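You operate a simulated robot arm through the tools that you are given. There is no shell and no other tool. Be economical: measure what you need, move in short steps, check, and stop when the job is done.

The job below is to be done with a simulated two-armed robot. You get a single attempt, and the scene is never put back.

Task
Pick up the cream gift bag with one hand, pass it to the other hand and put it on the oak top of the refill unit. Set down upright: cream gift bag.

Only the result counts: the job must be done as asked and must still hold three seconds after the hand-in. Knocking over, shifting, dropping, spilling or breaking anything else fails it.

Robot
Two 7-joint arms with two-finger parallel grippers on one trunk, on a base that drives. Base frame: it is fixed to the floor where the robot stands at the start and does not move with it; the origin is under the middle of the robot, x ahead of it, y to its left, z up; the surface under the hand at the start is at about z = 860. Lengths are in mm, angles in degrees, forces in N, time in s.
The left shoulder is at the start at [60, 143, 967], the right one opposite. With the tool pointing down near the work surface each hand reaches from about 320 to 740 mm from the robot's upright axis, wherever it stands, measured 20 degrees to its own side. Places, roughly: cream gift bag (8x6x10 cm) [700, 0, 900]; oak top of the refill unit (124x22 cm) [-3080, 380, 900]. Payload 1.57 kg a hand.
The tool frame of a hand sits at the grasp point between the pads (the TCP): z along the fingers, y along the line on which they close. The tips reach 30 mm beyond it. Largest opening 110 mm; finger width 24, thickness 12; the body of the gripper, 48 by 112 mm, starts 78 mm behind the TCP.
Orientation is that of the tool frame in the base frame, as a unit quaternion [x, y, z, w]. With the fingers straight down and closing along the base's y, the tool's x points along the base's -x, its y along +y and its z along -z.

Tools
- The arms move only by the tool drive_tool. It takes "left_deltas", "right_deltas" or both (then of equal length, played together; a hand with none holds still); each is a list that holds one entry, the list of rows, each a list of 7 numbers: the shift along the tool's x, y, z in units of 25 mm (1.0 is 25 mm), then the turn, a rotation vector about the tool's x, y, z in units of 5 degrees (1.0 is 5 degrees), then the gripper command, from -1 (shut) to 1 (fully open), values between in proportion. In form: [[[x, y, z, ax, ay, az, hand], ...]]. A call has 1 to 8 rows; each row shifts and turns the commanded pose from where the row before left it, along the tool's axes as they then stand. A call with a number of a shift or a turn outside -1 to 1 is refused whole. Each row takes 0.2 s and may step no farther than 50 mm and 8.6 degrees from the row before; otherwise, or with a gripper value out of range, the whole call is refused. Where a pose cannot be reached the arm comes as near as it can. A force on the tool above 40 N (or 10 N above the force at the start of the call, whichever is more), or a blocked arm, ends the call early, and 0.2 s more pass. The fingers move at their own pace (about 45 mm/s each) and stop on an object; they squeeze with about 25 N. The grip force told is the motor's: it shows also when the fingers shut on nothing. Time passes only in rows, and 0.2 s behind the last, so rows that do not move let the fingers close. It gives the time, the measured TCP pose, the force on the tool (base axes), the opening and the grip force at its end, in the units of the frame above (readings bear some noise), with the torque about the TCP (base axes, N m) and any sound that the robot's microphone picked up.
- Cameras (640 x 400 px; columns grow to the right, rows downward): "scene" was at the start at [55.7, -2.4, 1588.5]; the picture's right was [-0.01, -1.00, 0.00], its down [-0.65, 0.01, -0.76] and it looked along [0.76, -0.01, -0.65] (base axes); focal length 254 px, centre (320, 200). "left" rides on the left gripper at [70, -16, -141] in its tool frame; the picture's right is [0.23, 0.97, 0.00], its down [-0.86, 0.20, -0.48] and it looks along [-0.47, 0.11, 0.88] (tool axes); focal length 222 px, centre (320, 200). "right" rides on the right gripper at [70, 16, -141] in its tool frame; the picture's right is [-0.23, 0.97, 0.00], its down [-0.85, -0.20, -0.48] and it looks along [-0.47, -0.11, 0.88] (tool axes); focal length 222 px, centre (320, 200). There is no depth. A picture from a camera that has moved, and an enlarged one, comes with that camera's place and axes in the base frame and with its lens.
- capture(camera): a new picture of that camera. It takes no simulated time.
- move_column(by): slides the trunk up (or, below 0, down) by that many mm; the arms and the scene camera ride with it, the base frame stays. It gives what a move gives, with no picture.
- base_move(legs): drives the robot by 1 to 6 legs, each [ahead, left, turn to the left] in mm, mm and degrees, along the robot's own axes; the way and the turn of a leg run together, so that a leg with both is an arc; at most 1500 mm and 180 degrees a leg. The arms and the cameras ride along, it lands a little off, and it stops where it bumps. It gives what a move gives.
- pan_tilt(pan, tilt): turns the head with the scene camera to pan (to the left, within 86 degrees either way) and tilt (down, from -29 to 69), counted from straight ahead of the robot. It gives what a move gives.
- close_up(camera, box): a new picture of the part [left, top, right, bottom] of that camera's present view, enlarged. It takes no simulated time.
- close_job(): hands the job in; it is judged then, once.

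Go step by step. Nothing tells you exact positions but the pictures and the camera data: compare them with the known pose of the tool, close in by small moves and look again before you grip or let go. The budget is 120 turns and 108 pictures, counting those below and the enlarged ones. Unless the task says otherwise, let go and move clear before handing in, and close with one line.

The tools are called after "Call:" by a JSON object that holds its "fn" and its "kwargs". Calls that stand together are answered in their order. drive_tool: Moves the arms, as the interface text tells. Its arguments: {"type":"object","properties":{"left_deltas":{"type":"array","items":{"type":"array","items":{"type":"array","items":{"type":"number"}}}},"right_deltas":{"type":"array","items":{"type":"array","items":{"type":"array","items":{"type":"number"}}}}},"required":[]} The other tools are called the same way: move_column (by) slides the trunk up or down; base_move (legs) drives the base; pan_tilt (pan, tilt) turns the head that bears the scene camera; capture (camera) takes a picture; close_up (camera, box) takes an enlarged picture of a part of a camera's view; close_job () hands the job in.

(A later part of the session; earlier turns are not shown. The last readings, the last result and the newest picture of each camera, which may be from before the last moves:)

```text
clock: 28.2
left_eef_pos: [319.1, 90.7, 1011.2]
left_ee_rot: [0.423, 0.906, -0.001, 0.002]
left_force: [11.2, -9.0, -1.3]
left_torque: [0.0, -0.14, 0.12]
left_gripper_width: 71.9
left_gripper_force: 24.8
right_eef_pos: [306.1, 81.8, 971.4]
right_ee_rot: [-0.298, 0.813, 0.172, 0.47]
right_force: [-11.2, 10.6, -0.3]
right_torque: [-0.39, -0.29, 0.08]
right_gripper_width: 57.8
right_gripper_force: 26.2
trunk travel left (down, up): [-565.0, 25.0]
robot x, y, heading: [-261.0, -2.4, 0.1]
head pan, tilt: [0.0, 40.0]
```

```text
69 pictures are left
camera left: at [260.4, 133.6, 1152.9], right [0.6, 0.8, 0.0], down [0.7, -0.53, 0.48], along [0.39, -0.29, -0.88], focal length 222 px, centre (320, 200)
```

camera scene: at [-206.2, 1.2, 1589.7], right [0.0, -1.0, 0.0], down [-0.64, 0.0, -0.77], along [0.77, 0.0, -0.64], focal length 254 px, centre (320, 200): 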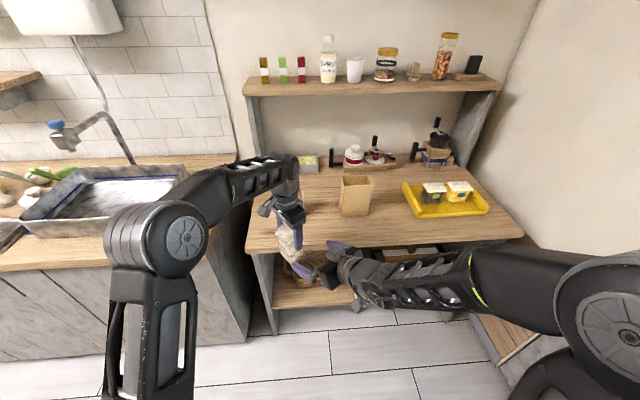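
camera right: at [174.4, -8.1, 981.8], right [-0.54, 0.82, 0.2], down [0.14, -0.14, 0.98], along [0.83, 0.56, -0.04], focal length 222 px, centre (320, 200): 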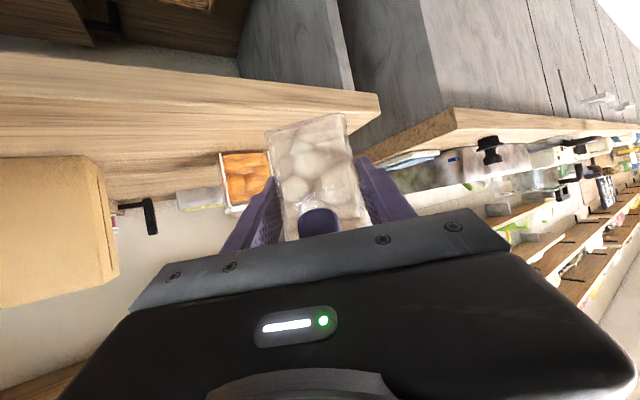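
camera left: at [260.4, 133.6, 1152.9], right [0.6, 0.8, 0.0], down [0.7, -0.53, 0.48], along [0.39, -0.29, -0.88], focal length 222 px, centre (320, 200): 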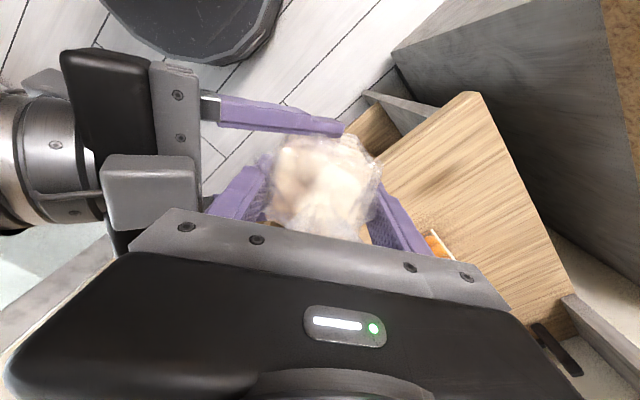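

Both hands hold the bag. I ease the right hand 2 mm sideways to relieve the side load, then open the left hand part-way.

Call:
{"fn": "drive_tool", "kwargs": {"right_deltas": [[[0, 0.1, 0, 0, 0, 0, -1], [0, 0, 0, 0, 0, 0, -1]]]}}

Call:
{"fn": "drive_tool", "kwargs": {"left_deltas": [[[0, 0, 0, 0, 0, 0, 0], [0, 0, 0, 0, 0, 0, 0.35], [0, 0, 0, 0, 0, 0, 0.6], [0, 0, 0, 0, 0, 0, 0.6]]], "right_deltas": [[[0, 0, 0, 0, 0, 0, -1], [0, 0, 0, 0, 0, 0, -1], [0, 0, 0, 0, 0, 0, -1], [0, 0, 0, 0, 0, 0, -1]]]}}

Call:
{"fn": "capture", "kwargs": {"camera": "left"}}

Call:
{"fn": "capture", "kwargs": {"camera": "right"}}

```text
clock: 28.8
left_eef_pos: [317.9, 89.6, 1011.1]
left_ee_rot: [0.422, 0.907, -0.001, 0.001]
left_force: [-2.5, -8.6, 9.0]
left_torque: [-0.19, 0.15, -0.07]
left_gripper_width: 71.9
left_gripper_force: 25.0
right_eef_pos: [303.4, 80.4, 971.6]
right_ee_rot: [-0.297, 0.815, 0.171, 0.468]
right_force: [2.1, 9.7, -8.8]
right_torque: [-0.31, 0.09, 0.17]
right_gripper_width: 57.4
right_gripper_force: 25.4
trunk travel left (down, up): [-565.0, 25.0]
robot x, y, heading: [-262.8, 1.6, 0.3]
head pan, tilt: [0.0, 40.0]
```

```text
clock: 29.8
left_eef_pos: [318.8, 91.7, 1011.6]
left_ee_rot: [0.423, 0.906, 0.001, 0.0]
left_force: [-0.1, -0.3, -0.1]
left_torque: [0.01, 0.05, 0.01]
left_gripper_width: 87.8
left_gripper_force: 0.0
right_eef_pos: [303.2, 82.2, 972.8]
right_ee_rot: [-0.297, 0.814, 0.171, 0.469]
right_force: [1.1, -0.3, -0.7]
right_torque: [0.01, 0.0, -0.01]
right_gripper_width: 57.8
right_gripper_force: 25.2
trunk travel left (down, up): [-565.0, 25.0]
robot x, y, heading: [-263.9, -0.8, 0.5]
head pan, tilt: [0.0, 40.0]
```

```text
68 pictures are left
camera left: at [260.3, 134.3, 1152.6], right [0.6, 0.8, 0.0], down [0.7, -0.53, 0.48], along [0.38, -0.29, -0.88], focal length 222 px, centre (320, 200)
```

left: 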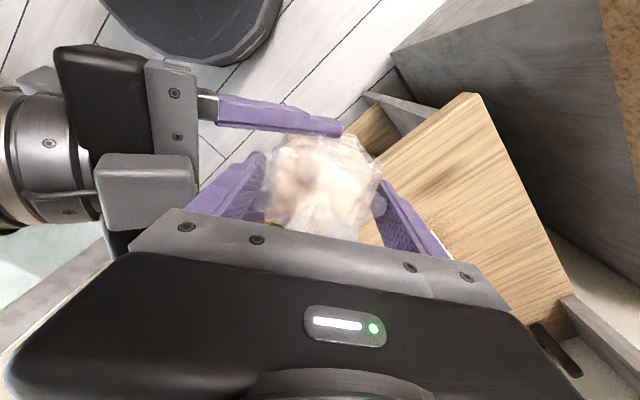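

```text
67 pictures are left
camera right: at [173.1, -7.0, 982.8], right [-0.54, 0.82, 0.2], down [0.14, -0.14, 0.98], along [0.83, 0.56, -0.04], focal length 222 px, centre (320, 200)
```

right: 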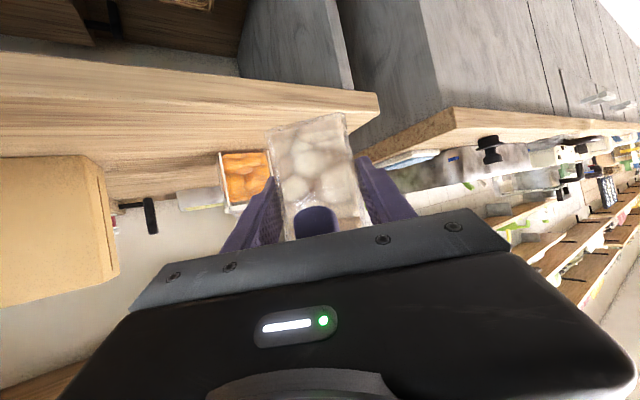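

The right hand holds it alone now. I part the hands vertically: left up, right down.

Call:
{"fn": "drive_tool", "kwargs": {"left_deltas": [[[0, 0, -0.6, 0, 0, 0, 0.6], [0, 0, -0.6, 0, 0, 0, 0.6], [0, 0, -0.6, 0, 0, 0, 0.6], [0, 0, -0.6, 0, 0, 0, 0.6]]], "right_deltas": [[[0.52, 0, 0.3, 0, 0, 0, -1], [0.52, 0, 0.3, 0, 0, 0, -1], [0.52, 0, 0.3, 0, 0, 0, -1], [0.52, 0, 0.3, 0, 0, 0, -1]]]}}

Call:
{"fn": "capture", "kwargs": {"camera": "scene"}}

Call:
{"fn": "capture", "kwargs": {"camera": "left"}}

```text
clock: 30.8
left_eef_pos: [316.2, 89.0, 1070.9]
left_ee_rot: [0.422, 0.907, 0.0, 0.001]
left_force: [-0.8, 0.2, 1.2]
left_torque: [0.0, 0.01, 0.01]
left_gripper_width: 88.2
left_gripper_force: 0.0
right_eef_pos: [302.2, 80.5, 913.8]
right_ee_rot: [-0.297, 0.814, 0.171, 0.47]
right_force: [-0.3, 0.4, 0.5]
right_torque: [0.0, 0.04, 0.01]
right_gripper_width: 57.8
right_gripper_force: 24.6
trunk travel left (down, up): [-565.0, 25.0]
robot x, y, heading: [-259.4, 3.5, 0.1]
head pan, tilt: [0.0, 40.0]
```

```text
66 pictures are left
camera scene: at [-205.4, -1.5, 1589.7], right [0.0, -1.0, 0.0], down [-0.64, 0.0, -0.77], along [0.77, 0.0, -0.64], focal length 254 px, centre (320, 200)
```

scene: 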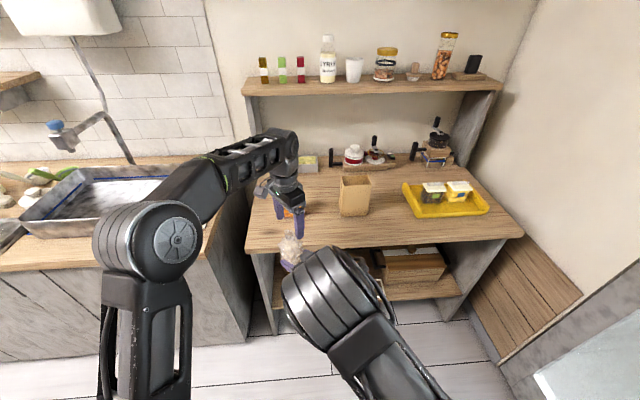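

```text
65 pictures are left
camera left: at [259.0, 133.0, 1213.3], right [0.6, 0.8, 0.0], down [0.7, -0.53, 0.48], along [0.38, -0.29, -0.88], focal length 222 px, centre (320, 200)
```

left: 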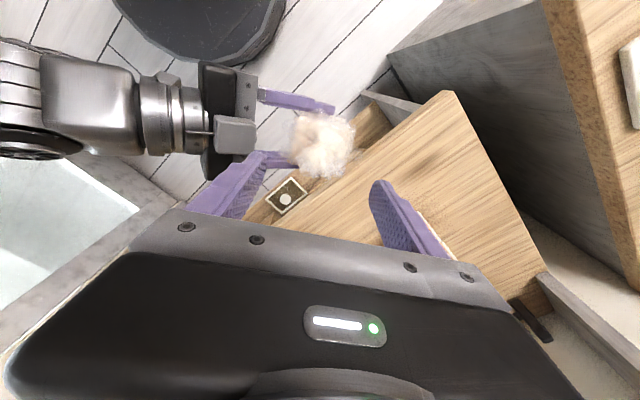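

Hands are clear of each other. I retract both arms toward the body for driving.

Call:
{"fn": "drive_tool", "kwargs": {"left_deltas": [[[1, 0, 0, 0, 0, 0, 0.6], [1, 0, 0, 0, 0, 0, 0.6], [1, 0, 0, 0, 0, 0, 0.6], [1, 0, 0, 0, 0, 0, 0.6], [1, 0, 0, 0, 0, 0, 0.6], [1, 0, 0, 0, 0, 0, 0.6], [1, 0, 0, 0, 0, 0, 0.6], [1, 0, 0, 0, 0, 0, 0.6]]], "right_deltas": [[[0.3, -0.12, -0.92, 0, 0, 0, -1], [0.3, -0.12, -0.92, 0, 0, 0, -1], [0.3, -0.12, -0.92, 0, 0, 0, -1], [0.3, -0.12, -0.92, 0, 0, 0, -1], [0.3, -0.12, -0.92, 0, 0, 0, -1], [0.3, -0.12, -0.92, 0, 0, 0, -1], [0.3, -0.12, -0.92, 0, 0, 0, -1], [0.3, -0.12, -0.92, 0, 0, 0, -1]]]}}

Call:
{"fn": "capture", "kwargs": {"camera": "scene"}}

```text
clock: 32.6
left_eef_pos: [188.3, 244.6, 1068.0]
left_ee_rot: [0.422, 0.906, 0.0, 0.001]
left_force: [0.7, -0.9, -0.4]
left_torque: [-0.04, 0.01, 0.02]
left_gripper_width: 88.0
left_gripper_force: 0.0
right_eef_pos: [208.1, -55.8, 947.2]
right_ee_rot: [-0.297, 0.813, 0.172, 0.47]
right_force: [0.1, -1.5, 0.0]
right_torque: [0.0, 0.02, 0.01]
right_gripper_width: 58.0
right_gripper_force: 24.8
right hand out of reach, approached as far as the arm can: row 7, 8
trunk travel left (down, up): [-565.0, 25.0]
robot x, y, heading: [-260.9, -1.0, 0.3]
head pan, tilt: [0.0, 40.0]
```

```text
64 pictures are left
camera scene: at [-206.2, -1.7, 1589.7], right [0.0, -1.0, 0.0], down [-0.64, 0.0, -0.77], along [0.77, 0.0, -0.64], focal length 254 px, centre (320, 200)
```

scene: 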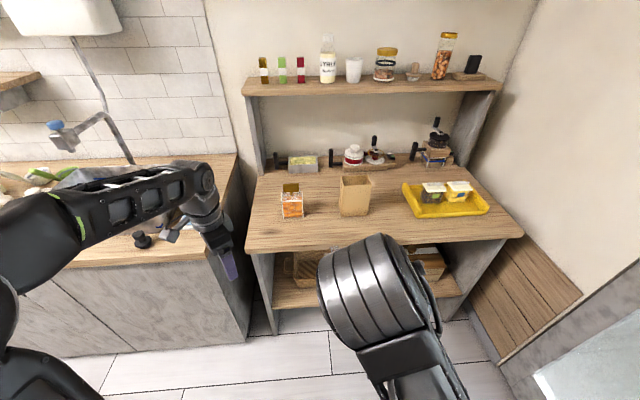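

Call:
{"fn": "pan_tilt", "kwargs": {"pan": 86, "tilt": 30}}

Call:
{"fn": "capture", "kwargs": {"camera": "scene"}}

Call:
{"fn": "pan_tilt", "kwargs": {"pan": -86, "tilt": 30}}

Call:
{"fn": "capture", "kwargs": {"camera": "scene"}}

```text
clock: 34.2
left_eef_pos: [189.5, 243.8, 1067.9]
left_ee_rot: [0.421, 0.907, 0.0, 0.002]
left_force: [0.5, 0.0, -0.9]
left_torque: [-0.03, 0.01, 0.0]
left_gripper_width: 87.9
left_gripper_force: 0.1
right_eef_pos: [209.7, -55.2, 948.3]
right_ee_rot: [-0.297, 0.813, 0.171, 0.47]
right_force: [-0.4, 0.0, -0.2]
right_torque: [-0.03, 0.0, -0.03]
right_gripper_width: 57.7
right_gripper_force: 24.8
trunk travel left (down, up): [-565.0, 25.0]
robot x, y, heading: [-267.0, 2.6, 0.2]
head pan, tilt: [85.9, 30.0]
```

```text
63 pictures are left
camera scene: at [-284.2, 88.4, 1605.0], right [1.0, -0.07, 0.0], down [-0.04, -0.5, -0.87], along [0.06, 0.86, -0.5], focal length 254 px, centre (320, 200)
```

scene: 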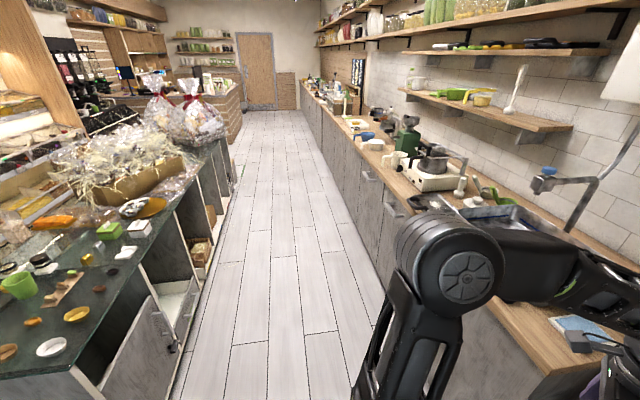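

```text
clock: 36.8
left_eef_pos: [188.8, 244.8, 1067.9]
left_ee_rot: [0.422, 0.907, 0.001, 0.001]
left_force: [0.0, 0.5, 0.0]
left_torque: [-0.03, 0.01, 0.02]
left_gripper_width: 88.1
left_gripper_force: 0.0
right_eef_pos: [208.6, -54.6, 948.2]
right_ee_rot: [-0.297, 0.813, 0.172, 0.47]
right_force: [-1.1, -0.2, -0.5]
right_torque: [-0.02, -0.03, 0.01]
right_gripper_width: 57.7
right_gripper_force: 24.8
trunk travel left (down, up): [-565.0, 25.0]
robot x, y, heading: [-262.1, 2.1, -0.0]
head pan, tilt: [-85.9, 30.0]
```

```text
62 pictures are left
camera scene: at [-283.9, -92.0, 1605.1], right [-1.0, -0.07, 0.0], down [-0.04, 0.5, -0.87], along [0.06, -0.86, -0.5], focal length 254 px, centre (320, 200)
```

scene: 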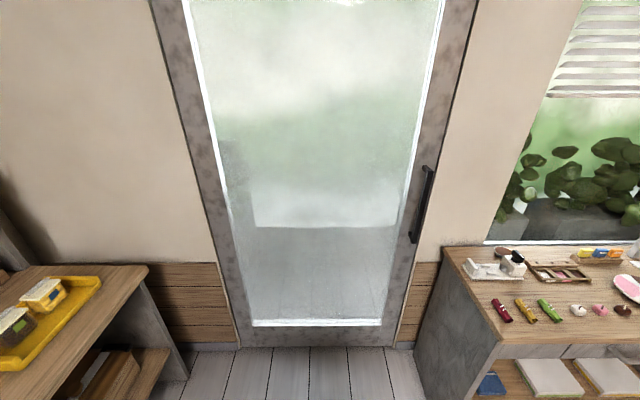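

A gap of about 1 m lies behind the robot between the glass counter and the window counter. I'll turn around in place and look through it.

Call:
{"fn": "base_move", "kwargs": {"legs": [[0, 0, 180]]}}

Call:
{"fn": "pan_tilt", "kwargs": {"pan": 0, "tilt": 22}}

Call:
{"fn": "capture", "kwargs": {"camera": "scene"}}

```text
clock: 44.7
left_eef_pos: [-692.4, -277.3, 1068.4]
left_ee_rot: [0.922, -0.388, -0.001, 0.0]
left_force: [0.6, -0.1, -0.1]
left_torque: [0.01, 0.01, 0.0]
left_gripper_width: 87.9
left_gripper_force: 0.1
right_eef_pos: [-736.0, 20.2, 947.4]
right_ee_rot: [0.802, 0.327, -0.462, 0.189]
right_force: [0.2, 0.9, 0.5]
right_torque: [0.05, -0.03, -0.01]
right_gripper_width: 57.6
right_gripper_force: 25.3
trunk travel left (down, up): [-565.0, 25.0]
robot x, y, heading: [-264.6, 0.6, -175.6]
head pan, tilt: [-85.9, 30.0]
```

```text
clock: 46.3
left_eef_pos: [-693.8, -278.2, 1067.6]
left_ee_rot: [0.922, -0.388, -0.001, 0.0]
left_force: [-0.9, -1.0, 0.0]
left_torque: [-0.02, 0.02, 0.02]
left_gripper_width: 88.0
left_gripper_force: 0.0
right_eef_pos: [-736.0, 20.2, 947.9]
right_ee_rot: [0.802, 0.327, -0.463, 0.188]
right_force: [0.5, -0.3, -0.1]
right_torque: [0.04, 0.01, 0.01]
right_gripper_width: 57.7
right_gripper_force: 25.5
trunk travel left (down, up): [-565.0, 25.0]
robot x, y, heading: [-262.0, -1.6, -176.0]
head pan, tilt: [0.0, 22.0]
```

```text
61 pictures are left
camera scene: at [-323.7, -6.5, 1617.9], right [-0.07, 1.0, 0.0], down [0.37, 0.03, -0.93], along [-0.92, -0.07, -0.37], focal length 254 px, centre (320, 200)
```

scene: 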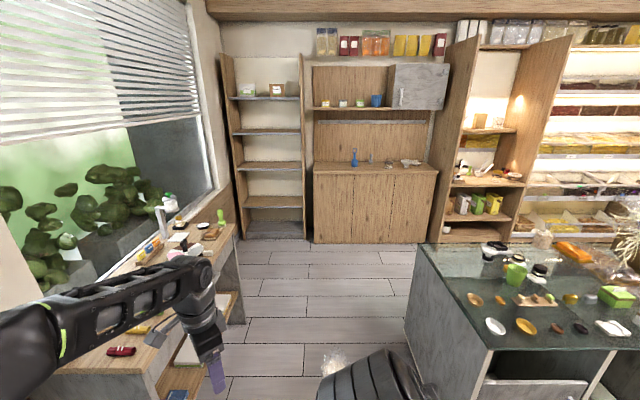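

I see the refill unit across the room with its oak top at about z 900 and some items on it. I straighten up and drive ahead through the gap.

Call:
{"fn": "base_move", "kwargs": {"legs": [[0, 0, -4], [1300, 0, 0]]}}

Call:
{"fn": "capture", "kwargs": {"camera": "scene"}}

```text
clock: 53.4
left_eef_pos: [-2048.1, -220.7, 1067.6]
left_ee_rot: [0.901, -0.434, 0.001, 0.0]
left_force: [-0.8, 0.4, -0.1]
left_torque: [-0.03, -0.04, 0.03]
left_gripper_width: 88.0
left_gripper_force: 0.1
right_eef_pos: [-2061.1, 79.5, 946.9]
right_ee_rot: [0.818, 0.288, -0.47, 0.166]
right_force: [-0.4, 0.8, -0.1]
right_torque: [0.01, -0.04, -0.01]
right_gripper_width: 57.9
right_gripper_force: 24.8
trunk travel left (down, up): [-565.0, 25.0]
robot x, y, heading: [-1592.0, 11.7, 178.8]
head pan, tilt: [0.0, 22.0]
```

```text
60 pictures are left
camera scene: at [-1653.3, 12.2, 1617.8], right [0.02, 1.0, 0.0], down [0.37, -0.01, -0.93], along [-0.93, 0.02, -0.38], focal length 254 px, centre (320, 200)
```

scene: 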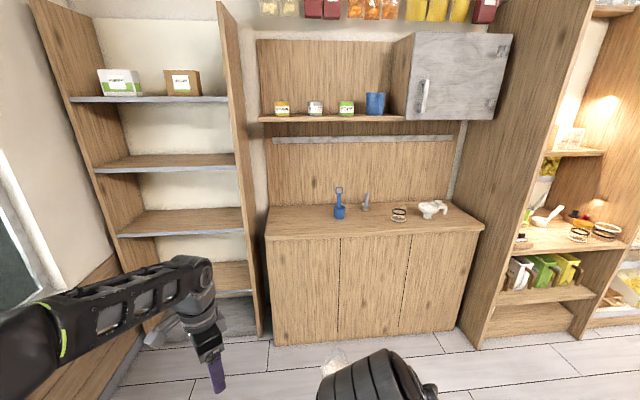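

Free space on the left part of the oak top (left of the blue shovel). I tuck the left arm a bit more and drive closer, shifting slightly left.

Call:
{"fn": "drive_tool", "kwargs": {"left_deltas": [[[0.28, -0.8, 0, 0, 0, 0, 0.6], [0.28, -0.8, 0, 0, 0, 0, 0.6], [0.28, -0.8, 0, 0, 0, 0, 0.6], [0.28, -0.8, 0, 0, 0, 0, 0.6]]]}}

Call:
{"fn": "base_move", "kwargs": {"legs": [[550, 0, 1.2]]}}

Call:
{"fn": "pan_tilt", "kwargs": {"pan": 0, "tilt": 38}}

Call:
{"fn": "capture", "kwargs": {"camera": "scene"}}

```text
clock: 54.4
left_eef_pos: [-1969.8, -192.9, 1068.8]
left_ee_rot: [0.901, -0.434, -0.001, 0.001]
left_force: [-0.2, -0.8, 0.9]
left_torque: [0.0, 0.02, 0.01]
left_gripper_width: 88.1
left_gripper_force: 0.0
right_eef_pos: [-2061.0, 80.2, 948.1]
right_ee_rot: [0.817, 0.287, -0.472, 0.166]
right_force: [0.9, 0.5, 0.1]
right_torque: [0.02, -0.03, 0.01]
right_gripper_width: 57.7
right_gripper_force: 25.7
trunk travel left (down, up): [-565.0, 25.0]
robot x, y, heading: [-1586.6, 9.5, 178.6]
head pan, tilt: [0.0, 22.0]
```

```text
clock: 57.5
left_eef_pos: [-2507.3, -194.4, 1068.1]
left_ee_rot: [0.906, -0.423, 0.0, -0.001]
left_force: [-0.1, 0.7, 0.3]
left_torque: [-0.01, 0.02, -0.01]
left_gripper_width: 87.9
left_gripper_force: 0.1
right_eef_pos: [-2603.7, 76.6, 946.8]
right_ee_rot: [0.815, 0.296, -0.469, 0.17]
right_force: [0.8, 0.5, 0.5]
right_torque: [0.05, -0.02, 0.04]
right_gripper_width: 57.7
right_gripper_force: 25.1
trunk travel left (down, up): [-565.0, 25.0]
robot x, y, heading: [-2133.7, 19.3, 179.9]
head pan, tilt: [0.0, 22.0]
```

```text
clock: 58.3
left_eef_pos: [-2506.3, -194.3, 1067.7]
left_ee_rot: [0.906, -0.423, -0.001, 0.0]
left_force: [0.2, -0.3, 0.7]
left_torque: [-0.01, 0.04, -0.02]
left_gripper_width: 87.9
left_gripper_force: 0.0
right_eef_pos: [-2604.7, 76.4, 947.7]
right_ee_rot: [0.815, 0.295, -0.469, 0.17]
right_force: [0.4, -0.1, 0.1]
right_torque: [0.03, -0.03, -0.01]
right_gripper_width: 57.8
right_gripper_force: 25.6
trunk travel left (down, up): [-565.0, 25.0]
robot x, y, heading: [-2127.7, 21.5, 179.8]
head pan, tilt: [0.0, 38.0]
```

```text
59 pictures are left
camera scene: at [-2187.2, 17.6, 1592.7], right [0.0, 1.0, 0.0], down [0.62, 0.0, -0.79], along [-0.79, 0.0, -0.62], focal length 254 px, centre (320, 200)
```

scene: 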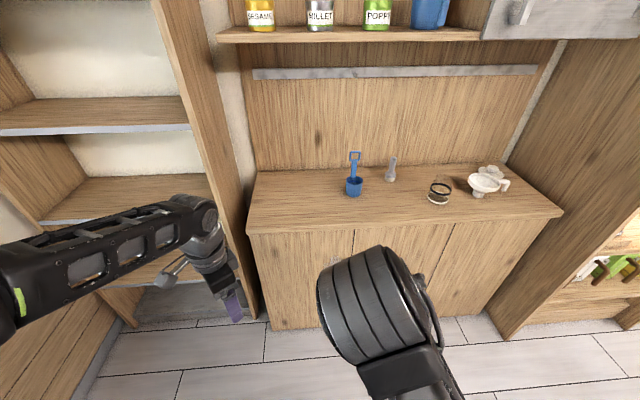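

I drive 300 mm further ahead and 70 mm to the left, then reach out over the top.

Call:
{"fn": "base_move", "kwargs": {"legs": [[300, 70, 0]]}}

Call:
{"fn": "capture", "kwargs": {"camera": "scene"}}

Call:
{"fn": "capture", "kwargs": {"camera": "right"}}

Call:
{"fn": "capture", "kwargs": {"camera": "left"}}

```text
clock: 60.4
left_eef_pos: [-2804.9, -266.2, 1068.3]
left_ee_rot: [0.907, -0.42, -0.001, 0.0]
left_force: [0.2, -0.6, -0.6]
left_torque: [0.03, 0.02, 0.0]
left_gripper_width: 88.0
left_gripper_force: 0.0
right_eef_pos: [-2903.5, 3.4, 947.9]
right_ee_rot: [0.813, 0.298, -0.469, 0.171]
right_force: [1.9, -1.0, 0.2]
right_torque: [0.04, -0.07, -0.06]
right_gripper_width: 57.7
right_gripper_force: 24.9
trunk travel left (down, up): [-565.0, 25.0]
robot x, y, heading: [-2433.1, -51.1, -179.8]
head pan, tilt: [0.0, 38.0]
```

```text
58 pictures are left
camera scene: at [-2486.7, -53.0, 1592.6], right [0.0, 1.0, 0.0], down [0.62, 0.0, -0.79], along [-0.79, 0.0, -0.62], focal length 254 px, centre (320, 200)
```

scene: 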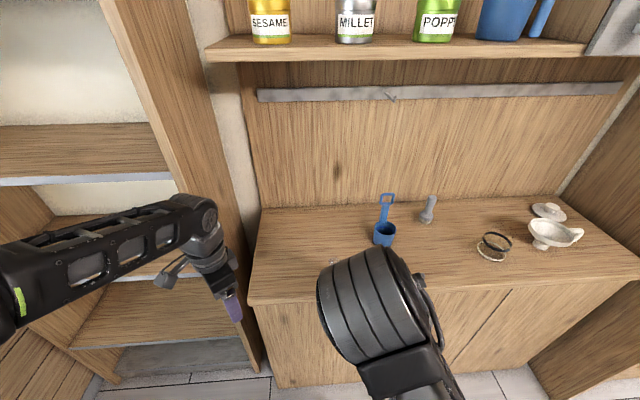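

```text
57 pictures are left
camera right: at [-2772.9, 92.9, 958.2], right [0.54, -0.82, 0.19], down [-0.14, 0.14, 0.98], along [-0.83, -0.56, -0.04], focal length 222 px, centre (320, 200)
```

right: 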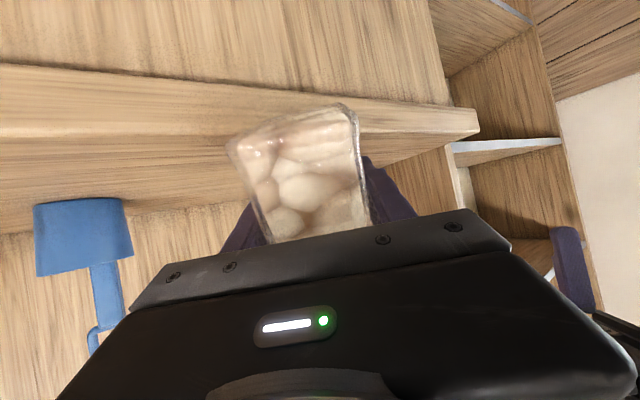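

```text
56 pictures are left
camera left: at [-2747.9, -308.8, 1209.9], right [-0.6, -0.8, 0.0], down [-0.7, 0.52, 0.48], along [-0.39, 0.29, -0.88], focal length 222 px, centre (320, 200)
```

left: 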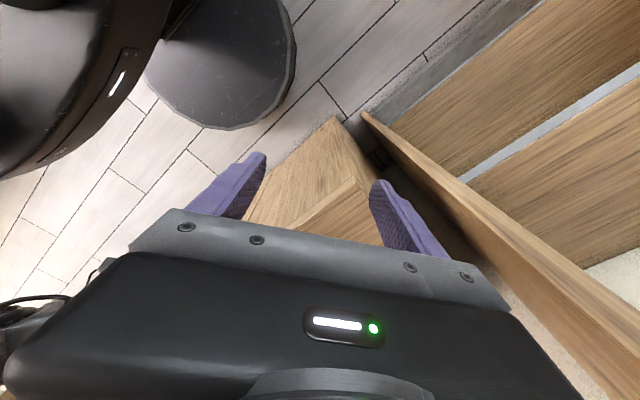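

The bag may have rotated slightly in the grip; I check closely.

Call:
{"fn": "close_up", "kwargs": {"camera": "right", "box": [200, 80, 440, 250]}}

Call:
{"fn": "close_up", "kwargs": {"camera": "scene", "box": [240, 180, 460, 320]}}

```text
2.35 times, centred on (320, 165) of right
camera zoom: at [-2772.9, 92.9, 958.2], right [0.54, -0.82, 0.19], down [-0.14, 0.14, 0.98], along [-0.83, -0.56, -0.04], focal length 523 px, centre (320, 282)
```

zoom: 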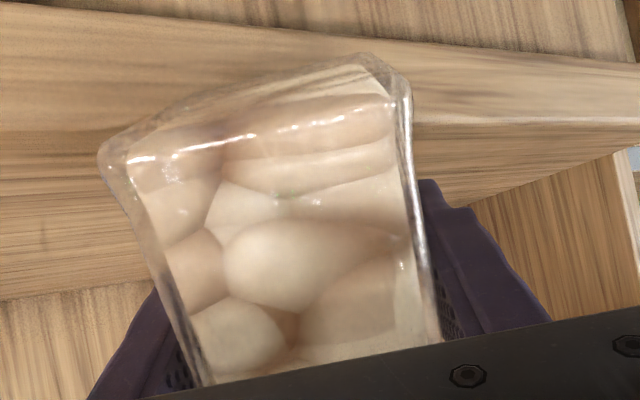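

```text
2.86 times, centred on (350, 250) of scene
camera zoom: at [-2486.7, -53.0, 1592.6], right [0.0, 1.0, 0.0], down [0.62, 0.0, -0.79], along [-0.79, 0.0, -0.62], focal length 726 px, centre (234, 57)
```

zoom: 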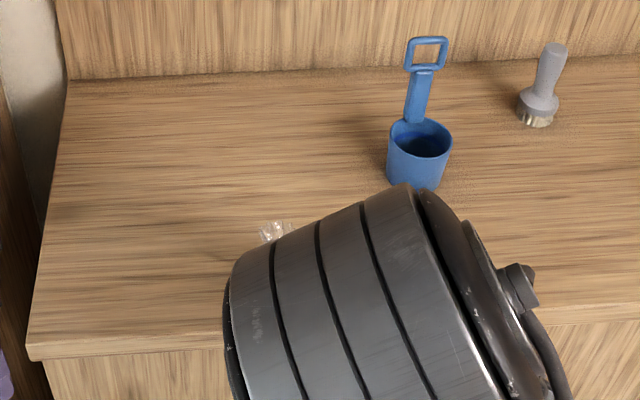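

The bag has pivoted in the grip (its base swung toward the palm). I lift it, extend it over the top at a safe height and look at it clear of the elbow.

Call:
{"fn": "drive_tool", "kwargs": {"right_deltas": [[[-0.866, 0, -0.498, 0, 0, 0, -1], [-0.866, 0, -0.498, 0, 0, 0, -1], [-0.51, -0.41, 0.89, 0, 0, 0, -1], [-0.51, -0.41, 0.89, 0, 0, 0, -1], [-0.51, -0.41, 0.89, 0, 0, 0, -1], [-0.51, -0.41, 0.89, 0, 0, 0, -1]]]}}

Call:
{"fn": "capture", "kwargs": {"camera": "scene"}}

Call:
{"fn": "capture", "kwargs": {"camera": "right"}}

```text
clock: 61.8
left_eef_pos: [-2806.5, -266.9, 1067.4]
left_ee_rot: [0.907, -0.421, 0.0, 0.001]
left_force: [0.0, 0.5, -0.5]
left_torque: [0.02, -0.03, -0.01]
left_gripper_width: 88.5
left_gripper_force: 0.1
right_eef_pos: [-3013.5, -30.9, 998.8]
right_ee_rot: [0.813, 0.298, -0.47, 0.171]
right_force: [-1.4, 1.3, -1.0]
right_torque: [-0.02, -0.01, 0.02]
right_gripper_width: 58.0
right_gripper_force: 24.7
right hand out of reach, approached as far as the arm can: row 2
trunk travel left (down, up): [-565.0, 25.0]
robot x, y, heading: [-2429.7, -51.3, -179.9]
head pan, tilt: [0.0, 38.0]
```

```text
53 pictures are left
camera scene: at [-2487.4, -52.8, 1592.7], right [0.0, 1.0, 0.0], down [0.62, 0.0, -0.79], along [-0.79, 0.0, -0.62], focal length 254 px, centre (320, 200)
```

scene: 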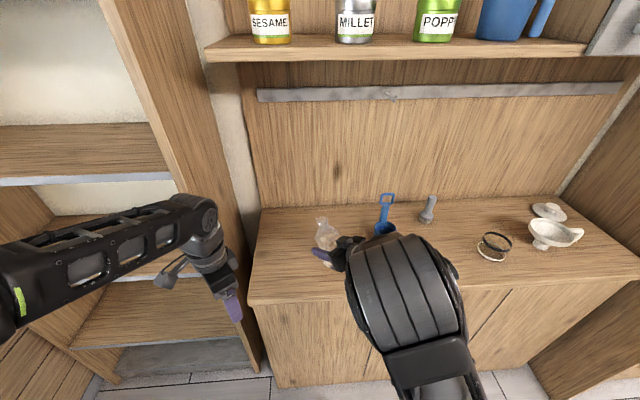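

```text
52 pictures are left
camera right: at [-2882.2, 57.2, 1010.3], right [0.54, -0.82, 0.19], down [-0.14, 0.14, 0.98], along [-0.83, -0.56, -0.04], focal length 222 px, centre (320, 200)
```

right: 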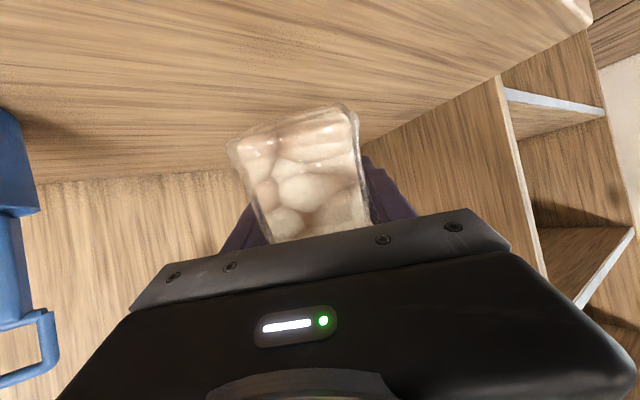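

Call:
{"fn": "close_up", "kwargs": {"camera": "scene", "box": [280, 200, 380, 280]}}

Call:
{"fn": "drive_tool", "kwargs": {"left_deltas": [[[0, 0, 0, 0, -1, 0, 0.6], [0, 0, 0, 0, -1, 0, 0.6], [0, 0, 0, 0, -1, 0, 0.6], [0, 0, 0, 0, -1, 0, 0.6], [0, 0, 0, 0, -1, 0, 0.6], [0, 0, 0, 0, -1, 0, 0.6]]]}}

Call:
{"fn": "capture", "kwargs": {"camera": "left"}}

```text
5.00 times, centred on (330, 240) of scene
camera zoom: at [-2487.4, -52.8, 1592.7], right [0.0, 1.0, 0.0], down [0.62, 0.0, -0.79], along [-0.79, 0.0, -0.62], focal length 1270 px, centre (270, 0)
```

zoom: 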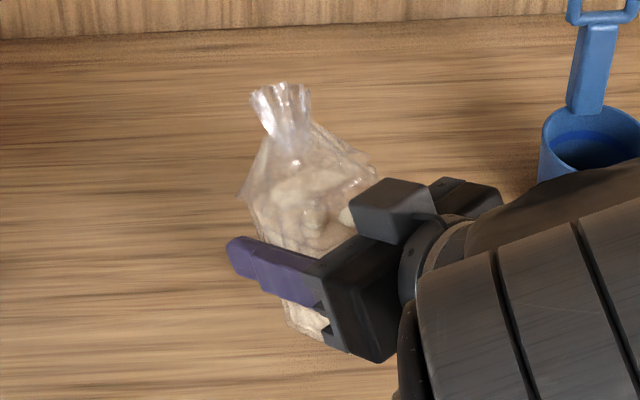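

```text
clock: 63.2
left_eef_pos: [-2805.4, -268.0, 1067.8]
left_ee_rot: [0.876, -0.406, -0.236, -0.109]
left_force: [0.4, 0.3, -0.9]
left_torque: [0.0, -0.03, 0.04]
left_gripper_width: 87.9
left_gripper_force: 0.0
right_eef_pos: [-3012.1, -32.3, 999.7]
right_ee_rot: [0.813, 0.298, -0.471, 0.171]
right_force: [-0.7, -0.3, -1.9]
right_torque: [0.0, 0.03, -0.01]
right_gripper_width: 57.8
right_gripper_force: 24.8
trunk travel left (down, up): [-565.0, 25.0]
robot x, y, heading: [-2431.8, -55.9, -179.8]
head pan, tilt: [0.0, 38.0]
```

```text
50 pictures are left
camera left: at [-2708.4, -356.4, 1155.7], right [-0.62, -0.78, -0.11], down [-0.47, 0.25, 0.84], along [-0.63, 0.57, -0.52], focal length 222 px, centre (320, 200)
```

left: 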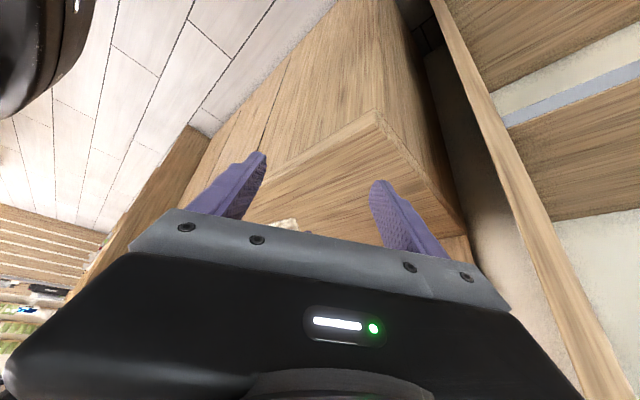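

Call:
{"fn": "drive_tool", "kwargs": {"left_deltas": [[[0, 0, 0, 0, -1, 0, 0.6], [0, 0, 0, 0, -1, 0, 0.6], [0, 0, 0, 0, -1, 0, 0.6], [0, 0, 0, 0, -1, 0, 0.6], [0, 0, 0, 0, -1, 0, 0.6]]]}}

Call:
{"fn": "capture", "kwargs": {"camera": "left"}}

```text
clock: 64.4
left_eef_pos: [-2805.4, -267.3, 1067.9]
left_ee_rot: [0.804, -0.372, -0.421, -0.194]
left_force: [-0.7, -0.7, 0.2]
left_torque: [-0.02, 0.01, -0.02]
left_gripper_width: 88.0
left_gripper_force: 0.0
right_eef_pos: [-3012.0, -32.6, 999.3]
right_ee_rot: [0.813, 0.298, -0.47, 0.171]
right_force: [0.0, 0.2, -0.9]
right_torque: [-0.01, 0.01, 0.0]
right_gripper_width: 57.5
right_gripper_force: 24.4
trunk travel left (down, up): [-565.0, 25.0]
robot x, y, heading: [-2432.0, -51.1, -179.4]
head pan, tilt: [0.0, 38.0]
```

```text
49 pictures are left
camera left: at [-2692.7, -375.2, 1092.1], right [-0.66, -0.73, -0.19], down [-0.21, -0.06, 0.98], along [-0.72, 0.68, -0.12], focal length 222 px, centre (320, 200)
```

left: 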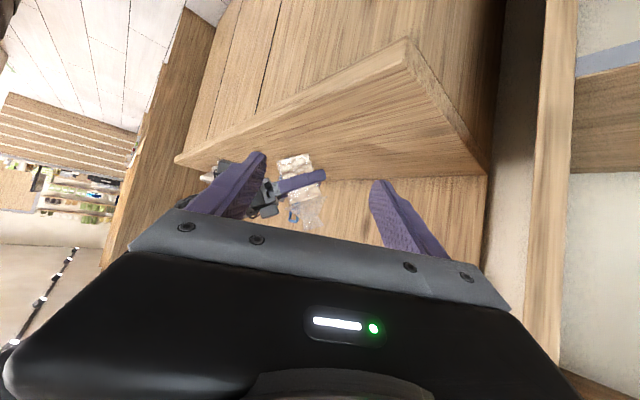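

Call:
{"fn": "close_up", "kwargs": {"camera": "left", "box": [240, 130, 360, 240]}}

```text
3.64 times, centred on (300, 185) of left
camera zoom: at [-2692.7, -375.2, 1092.1], right [-0.66, -0.73, -0.19], down [-0.21, -0.06, 0.98], along [-0.72, 0.68, -0.12], focal length 808 px, centre (393, 254)
```

zoom: 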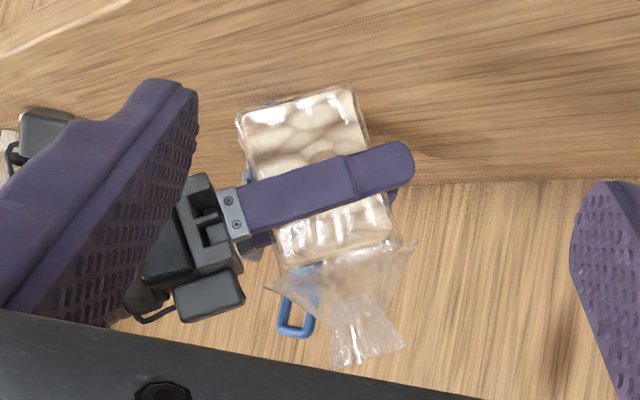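

The bag leans about 25° forward in the right hand, in line with its fingers. I pitch the hand up 10° and lower gently; contact of the base's far edge will right the bag.

Call:
{"fn": "drive_tool", "kwargs": {"right_deltas": [[[0, 0, 0, 0, -1, 0, -1], [0, 0, 0, 0, -1, 0, -1], [0.47, 0, 0.17, 0, 0, 0, -1], [0.47, 0, 0.17, 0, 0, 0, -1]]]}}

Call:
{"fn": "close_up", "kwargs": {"camera": "left", "box": [220, 100, 380, 240]}}

```text
clock: 65.4
left_eef_pos: [-2805.1, -266.5, 1068.3]
left_ee_rot: [0.805, -0.372, -0.42, -0.193]
left_force: [0.1, 0.1, 0.2]
left_torque: [0.03, -0.03, 0.0]
left_gripper_width: 88.3
left_gripper_force: 0.0
right_eef_pos: [-3015.0, -30.7, 973.1]
right_ee_rot: [0.769, 0.282, -0.539, 0.196]
right_force: [-0.1, -1.2, -1.0]
right_torque: [-0.02, 0.04, 0.01]
right_gripper_width: 57.9
right_gripper_force: 25.2
trunk travel left (down, up): [-565.0, 25.0]
robot x, y, heading: [-2431.4, -49.4, -179.5]
head pan, tilt: [0.0, 38.0]
```

```text
2.86 times, centred on (300, 170) of left
camera zoom: at [-2692.8, -374.8, 1092.4], right [-0.66, -0.73, -0.19], down [-0.21, -0.05, 0.98], along [-0.72, 0.68, -0.12], focal length 635 px, centre (377, 286)
```

zoom: 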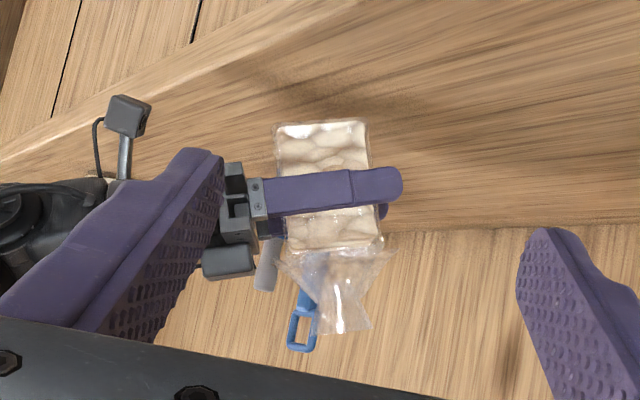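

Call:
{"fn": "drive_tool", "kwargs": {"right_deltas": [[[0.3, 0, 0.11, 0, 0, 0, -1], [0.3, 0, 0.11, 0, 0, 0, -1]]]}}

Call:
{"fn": "capture", "kwargs": {"camera": "right"}}

Call:
{"fn": "close_up", "kwargs": {"camera": "left", "box": [220, 100, 380, 240]}}

```text
clock: 66.0
left_eef_pos: [-2804.8, -267.4, 1068.2]
left_ee_rot: [0.805, -0.372, -0.419, -0.193]
left_force: [0.5, 0.0, -0.9]
left_torque: [-0.02, -0.01, 0.01]
left_gripper_width: 88.1
left_gripper_force: 0.0
right_eef_pos: [-3014.8, -30.7, 956.9]
right_ee_rot: [0.768, 0.282, -0.54, 0.197]
right_force: [-0.3, -2.1, -0.2]
right_torque: [-0.05, 0.07, 0.0]
right_gripper_width: 57.9
right_gripper_force: 24.8
trunk travel left (down, up): [-565.0, 25.0]
robot x, y, heading: [-2424.3, -51.8, -179.5]
head pan, tilt: [0.0, 38.0]
```

```text
46 pictures are left
camera right: at [-2883.6, 57.3, 939.8], right [0.57, -0.79, 0.21], down [-0.01, 0.25, 0.97], along [-0.82, -0.55, 0.14], focal length 222 px, centre (320, 200)
```

right: 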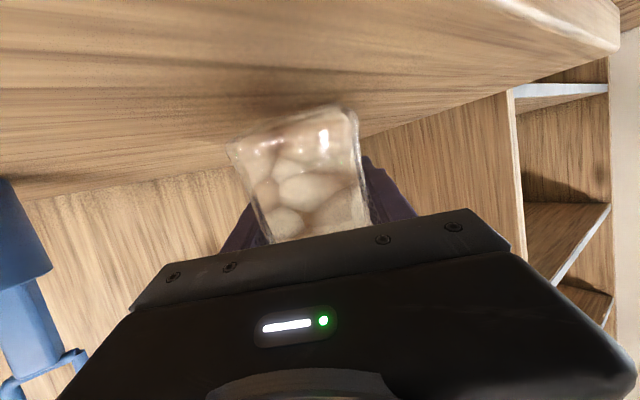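

```text
2.86 times, centred on (300, 170) of left
camera zoom: at [-2692.5, -374.9, 1092.4], right [-0.66, -0.73, -0.19], down [-0.21, -0.05, 0.98], along [-0.72, 0.68, -0.12], focal length 635 px, centre (377, 286)
```

zoom: 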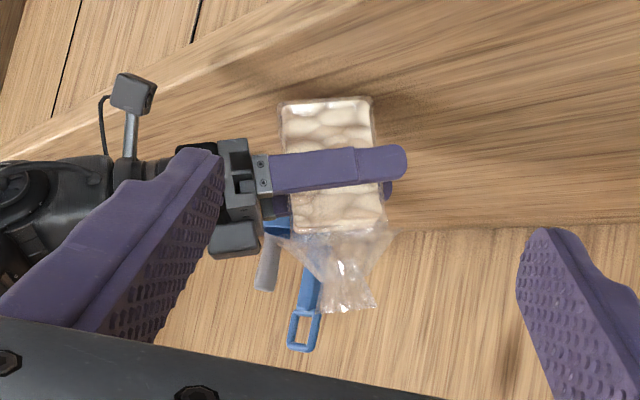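

Call:
{"fn": "drive_tool", "kwargs": {"right_deltas": [[[0.16, 0.38, -0.43, 0, 0, 0, -1], [0.25, 0, 0.09, 0, 0, 0, -1]]]}}

Call:
{"fn": "close_up", "kwargs": {"camera": "left", "box": [220, 80, 380, 240]}}

```text
clock: 66.6
left_eef_pos: [-2804.0, -267.6, 1069.2]
left_ee_rot: [0.805, -0.373, -0.419, -0.193]
left_force: [0.0, 0.1, -0.4]
left_torque: [-0.02, -0.02, -0.04]
left_gripper_width: 87.8
left_gripper_force: 0.0
right_eef_pos: [-2998.2, -31.7, 952.6]
right_ee_rot: [0.768, 0.281, -0.541, 0.197]
right_force: [0.2, 1.0, 13.0]
right_torque: [-0.14, -0.21, -0.03]
right_gripper_width: 57.4
right_gripper_force: 25.2
trunk travel left (down, up): [-565.0, 25.0]
robot x, y, heading: [-2434.3, -51.2, -179.9]
head pan, tilt: [0.0, 38.0]
```

```text
2.50 times, centred on (300, 160) of left
camera zoom: at [-2691.9, -374.8, 1092.9], right [-0.66, -0.73, -0.18], down [-0.21, -0.05, 0.98], along [-0.72, 0.68, -0.12], focal length 555 px, centre (370, 300)
```

zoom: 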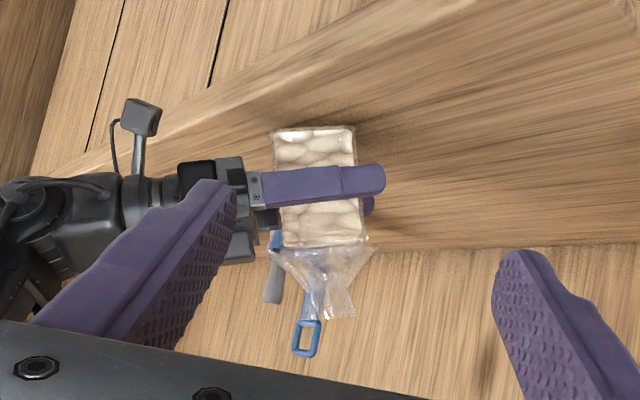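

Contact felt (13 N) at TCP z 953. I keep lowering in small steps so the bag rights itself.

Call:
{"fn": "drive_tool", "kwargs": {"right_deltas": [[[0.1, 0, 0.035, 0, 0, 0, -1], [0.1, 0, 0.035, 0, 0, 0, -1]]]}}

Call:
{"fn": "close_up", "kwargs": {"camera": "left", "box": [220, 80, 380, 240]}}

```text
clock: 67.2
left_eef_pos: [-2803.5, -266.1, 1069.2]
left_ee_rot: [0.804, -0.373, -0.42, -0.194]
left_force: [0.4, 0.3, -0.2]
left_torque: [0.02, -0.02, 0.01]
left_gripper_width: 88.1
left_gripper_force: 0.0
right_eef_pos: [-2998.2, -31.9, 944.8]
right_ee_rot: [0.769, 0.282, -0.54, 0.196]
right_force: [0.5, 3.3, 13.6]
right_torque: [-0.08, -0.14, 0.03]
right_gripper_width: 58.1
right_gripper_force: 24.3
trunk travel left (down, up): [-565.0, 25.0]
robot x, y, heading: [-2427.4, -49.9, -179.7]
head pan, tilt: [0.0, 38.0]
```

```text
2.50 times, centred on (300, 160) of left
camera zoom: at [-2691.8, -374.5, 1092.7], right [-0.66, -0.73, -0.18], down [-0.21, -0.05, 0.98], along [-0.72, 0.68, -0.12], focal length 555 px, centre (370, 300)
```

zoom: 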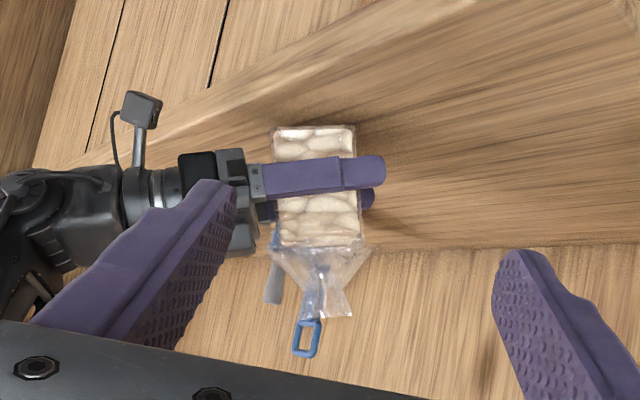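

The hand's camera sits in front of the unit's edge, so there is room: I pitch the hand up another 10° to bring the bag near upright.

Call:
{"fn": "drive_tool", "kwargs": {"right_deltas": [[[0, 0, 0, 0, -1, 0, -1], [0, 0, 0, 0, -1, 0, -1]]]}}

Call:
{"fn": "close_up", "kwargs": {"camera": "left", "box": [220, 80, 380, 240]}}

Call:
{"fn": "close_up", "kwargs": {"camera": "scene", "box": [280, 200, 380, 280]}}

```text
clock: 67.8
left_eef_pos: [-2804.6, -267.1, 1067.7]
left_ee_rot: [0.804, -0.373, -0.42, -0.194]
left_force: [0.0, -0.1, 0.0]
left_torque: [-0.03, 0.0, 0.02]
left_gripper_width: 87.9
left_gripper_force: 0.0
right_eef_pos: [-2996.5, -32.0, 944.6]
right_ee_rot: [0.719, 0.264, -0.604, 0.22]
right_force: [3.2, -0.4, 6.8]
right_torque: [-0.08, -0.12, 0.03]
right_gripper_width: 57.7
right_gripper_force: 24.8
trunk travel left (down, up): [-565.0, 25.0]
robot x, y, heading: [-2432.3, -49.8, -179.5]
head pan, tilt: [0.0, 38.0]
```

```text
2.50 times, centred on (300, 160) of left
camera zoom: at [-2691.8, -374.5, 1092.6], right [-0.66, -0.73, -0.18], down [-0.21, -0.05, 0.98], along [-0.72, 0.68, -0.12], focal length 555 px, centre (370, 300)
```

zoom: 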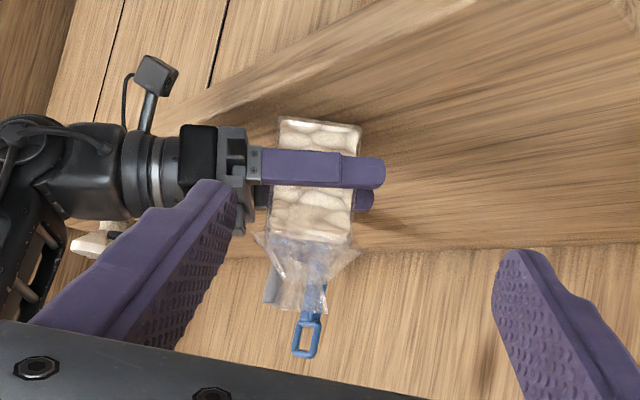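

```text
5.00 times, centred on (330, 240) of scene
camera zoom: at [-2485.8, -52.2, 1592.7], right [0.0, 1.0, 0.0], down [0.62, 0.0, -0.79], along [-0.79, 0.0, -0.62], focal length 1270 px, centre (270, 0)
```

zoom: 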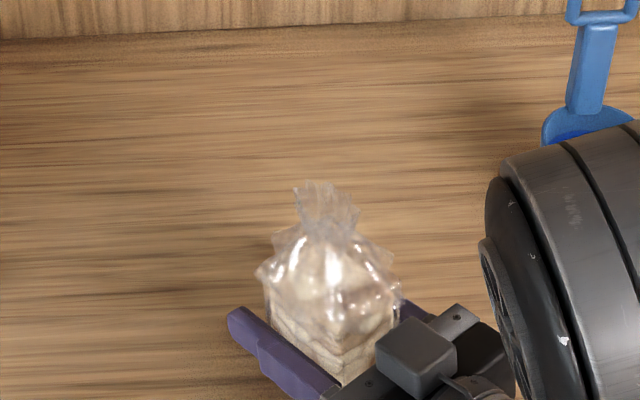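

Nearly upright now. I press 3 mm more, then open.

Call:
{"fn": "drive_tool", "kwargs": {"right_deltas": [[[0.118, 0, 0.02, 0, 0, 0, -1], [0, 0, 0, 0, 0, 0, -1]]]}}

Call:
{"fn": "close_up", "kwargs": {"camera": "left", "box": [220, 80, 380, 240]}}

```text
clock: 68.4
left_eef_pos: [-2805.0, -265.5, 1068.7]
left_ee_rot: [0.804, -0.373, -0.42, -0.195]
left_force: [-0.3, 0.0, -0.3]
left_torque: [-0.02, 0.02, -0.02]
left_gripper_width: 88.0
left_gripper_force: 0.0
right_eef_pos: [-2997.0, -30.5, 943.9]
right_ee_rot: [0.719, 0.264, -0.604, 0.22]
right_force: [3.8, -2.6, 13.1]
right_torque: [-0.27, -0.12, 0.03]
right_gripper_width: 57.9
right_gripper_force: 25.0
trunk travel left (down, up): [-565.0, 25.0]
robot x, y, heading: [-2430.6, -51.3, -179.5]
head pan, tilt: [0.0, 38.0]
```

```text
2.50 times, centred on (300, 160) of left
camera zoom: at [-2691.3, -375.2, 1092.7], right [-0.66, -0.73, -0.18], down [-0.21, -0.05, 0.98], along [-0.72, 0.68, -0.12], focal length 555 px, centre (370, 300)
```

zoom: 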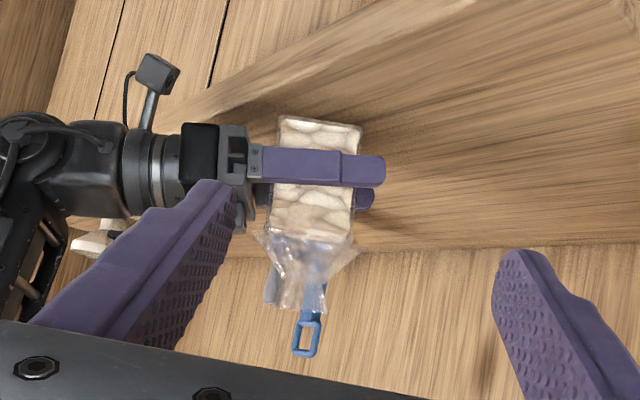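

Call:
{"fn": "drive_tool", "kwargs": {"right_deltas": [[[0, 0, 0, 0, 0, 0, 0.15], [0, 0, 0, 0, 0, 0, 0.25], [0, 0, 0, 0, 0, 0, 0.5], [0, 0, 0, 0, 0, 0, 0.8], [0, 0, 0, 0, 0, 0, 1], [0, 0, 0, 0, 0, 0, 1]]]}}

Call:
{"fn": "close_up", "kwargs": {"camera": "left", "box": [220, 80, 380, 240]}}

Call:
{"fn": "capture", "kwargs": {"camera": "right"}}

Call:
{"fn": "close_up", "kwargs": {"camera": "scene", "box": [280, 200, 380, 280]}}

```text
clock: 69.8
left_eef_pos: [-2806.1, -266.2, 1067.8]
left_ee_rot: [0.804, -0.373, -0.42, -0.194]
left_force: [0.5, 0.9, 0.3]
left_torque: [0.02, -0.02, 0.0]
left_gripper_width: 88.0
left_gripper_force: 0.1
right_eef_pos: [-2998.7, -30.2, 942.8]
right_ee_rot: [0.719, 0.264, -0.603, 0.22]
right_force: [-0.1, -0.6, -0.4]
right_torque: [-0.05, 0.01, -0.02]
right_gripper_width: 109.9
right_gripper_force: 0.0
trunk travel left (down, up): [-565.0, 25.0]
robot x, y, heading: [-2431.2, -46.0, -179.6]
head pan, tilt: [0.0, 38.0]
```

```text
2.50 times, centred on (300, 160) of left
camera zoom: at [-2692.6, -374.9, 1092.4], right [-0.66, -0.73, -0.19], down [-0.21, -0.05, 0.98], along [-0.72, 0.68, -0.12], focal length 555 px, centre (370, 300)
```

zoom: 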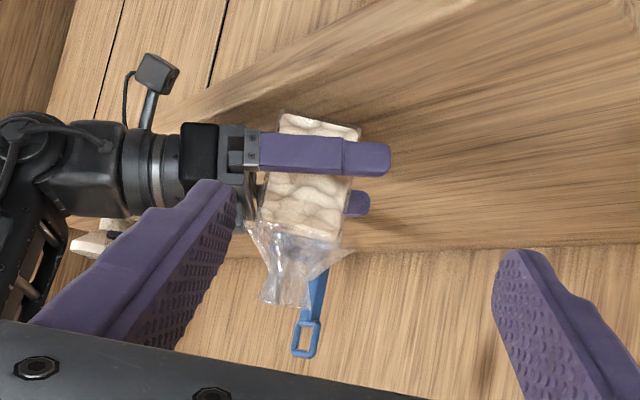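

```text
38 pictures are left
camera right: at [-2871.7, 55.3, 898.0], right [0.6, -0.77, 0.22], down [0.12, 0.36, 0.93], along [-0.79, -0.53, 0.31], focal length 222 px, centre (320, 200)
```

right: 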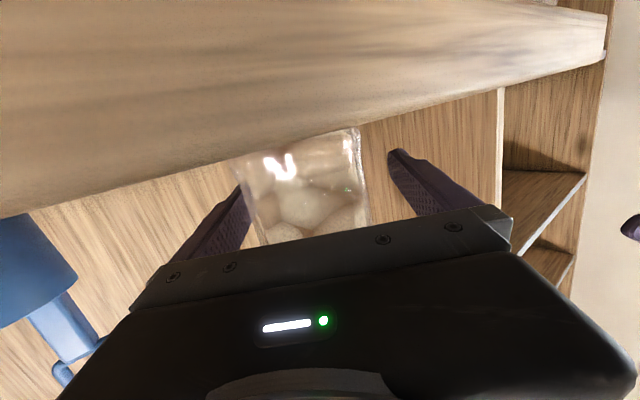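

```text
5.00 times, centred on (330, 240) of scene
camera zoom: at [-2486.8, -52.8, 1592.7], right [0.0, 1.0, 0.0], down [0.62, 0.0, -0.79], along [-0.79, 0.0, -0.62], focal length 1270 px, centre (270, 0)
```

zoom: 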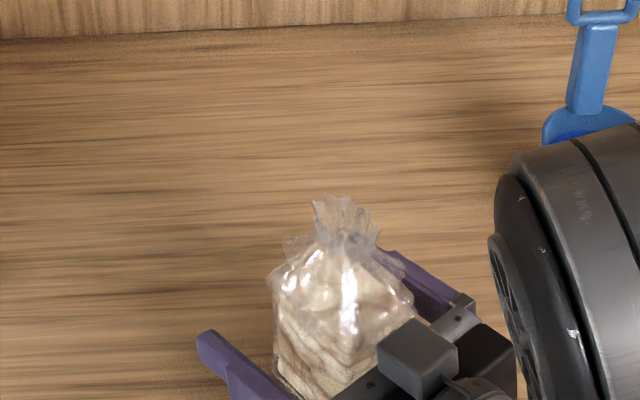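

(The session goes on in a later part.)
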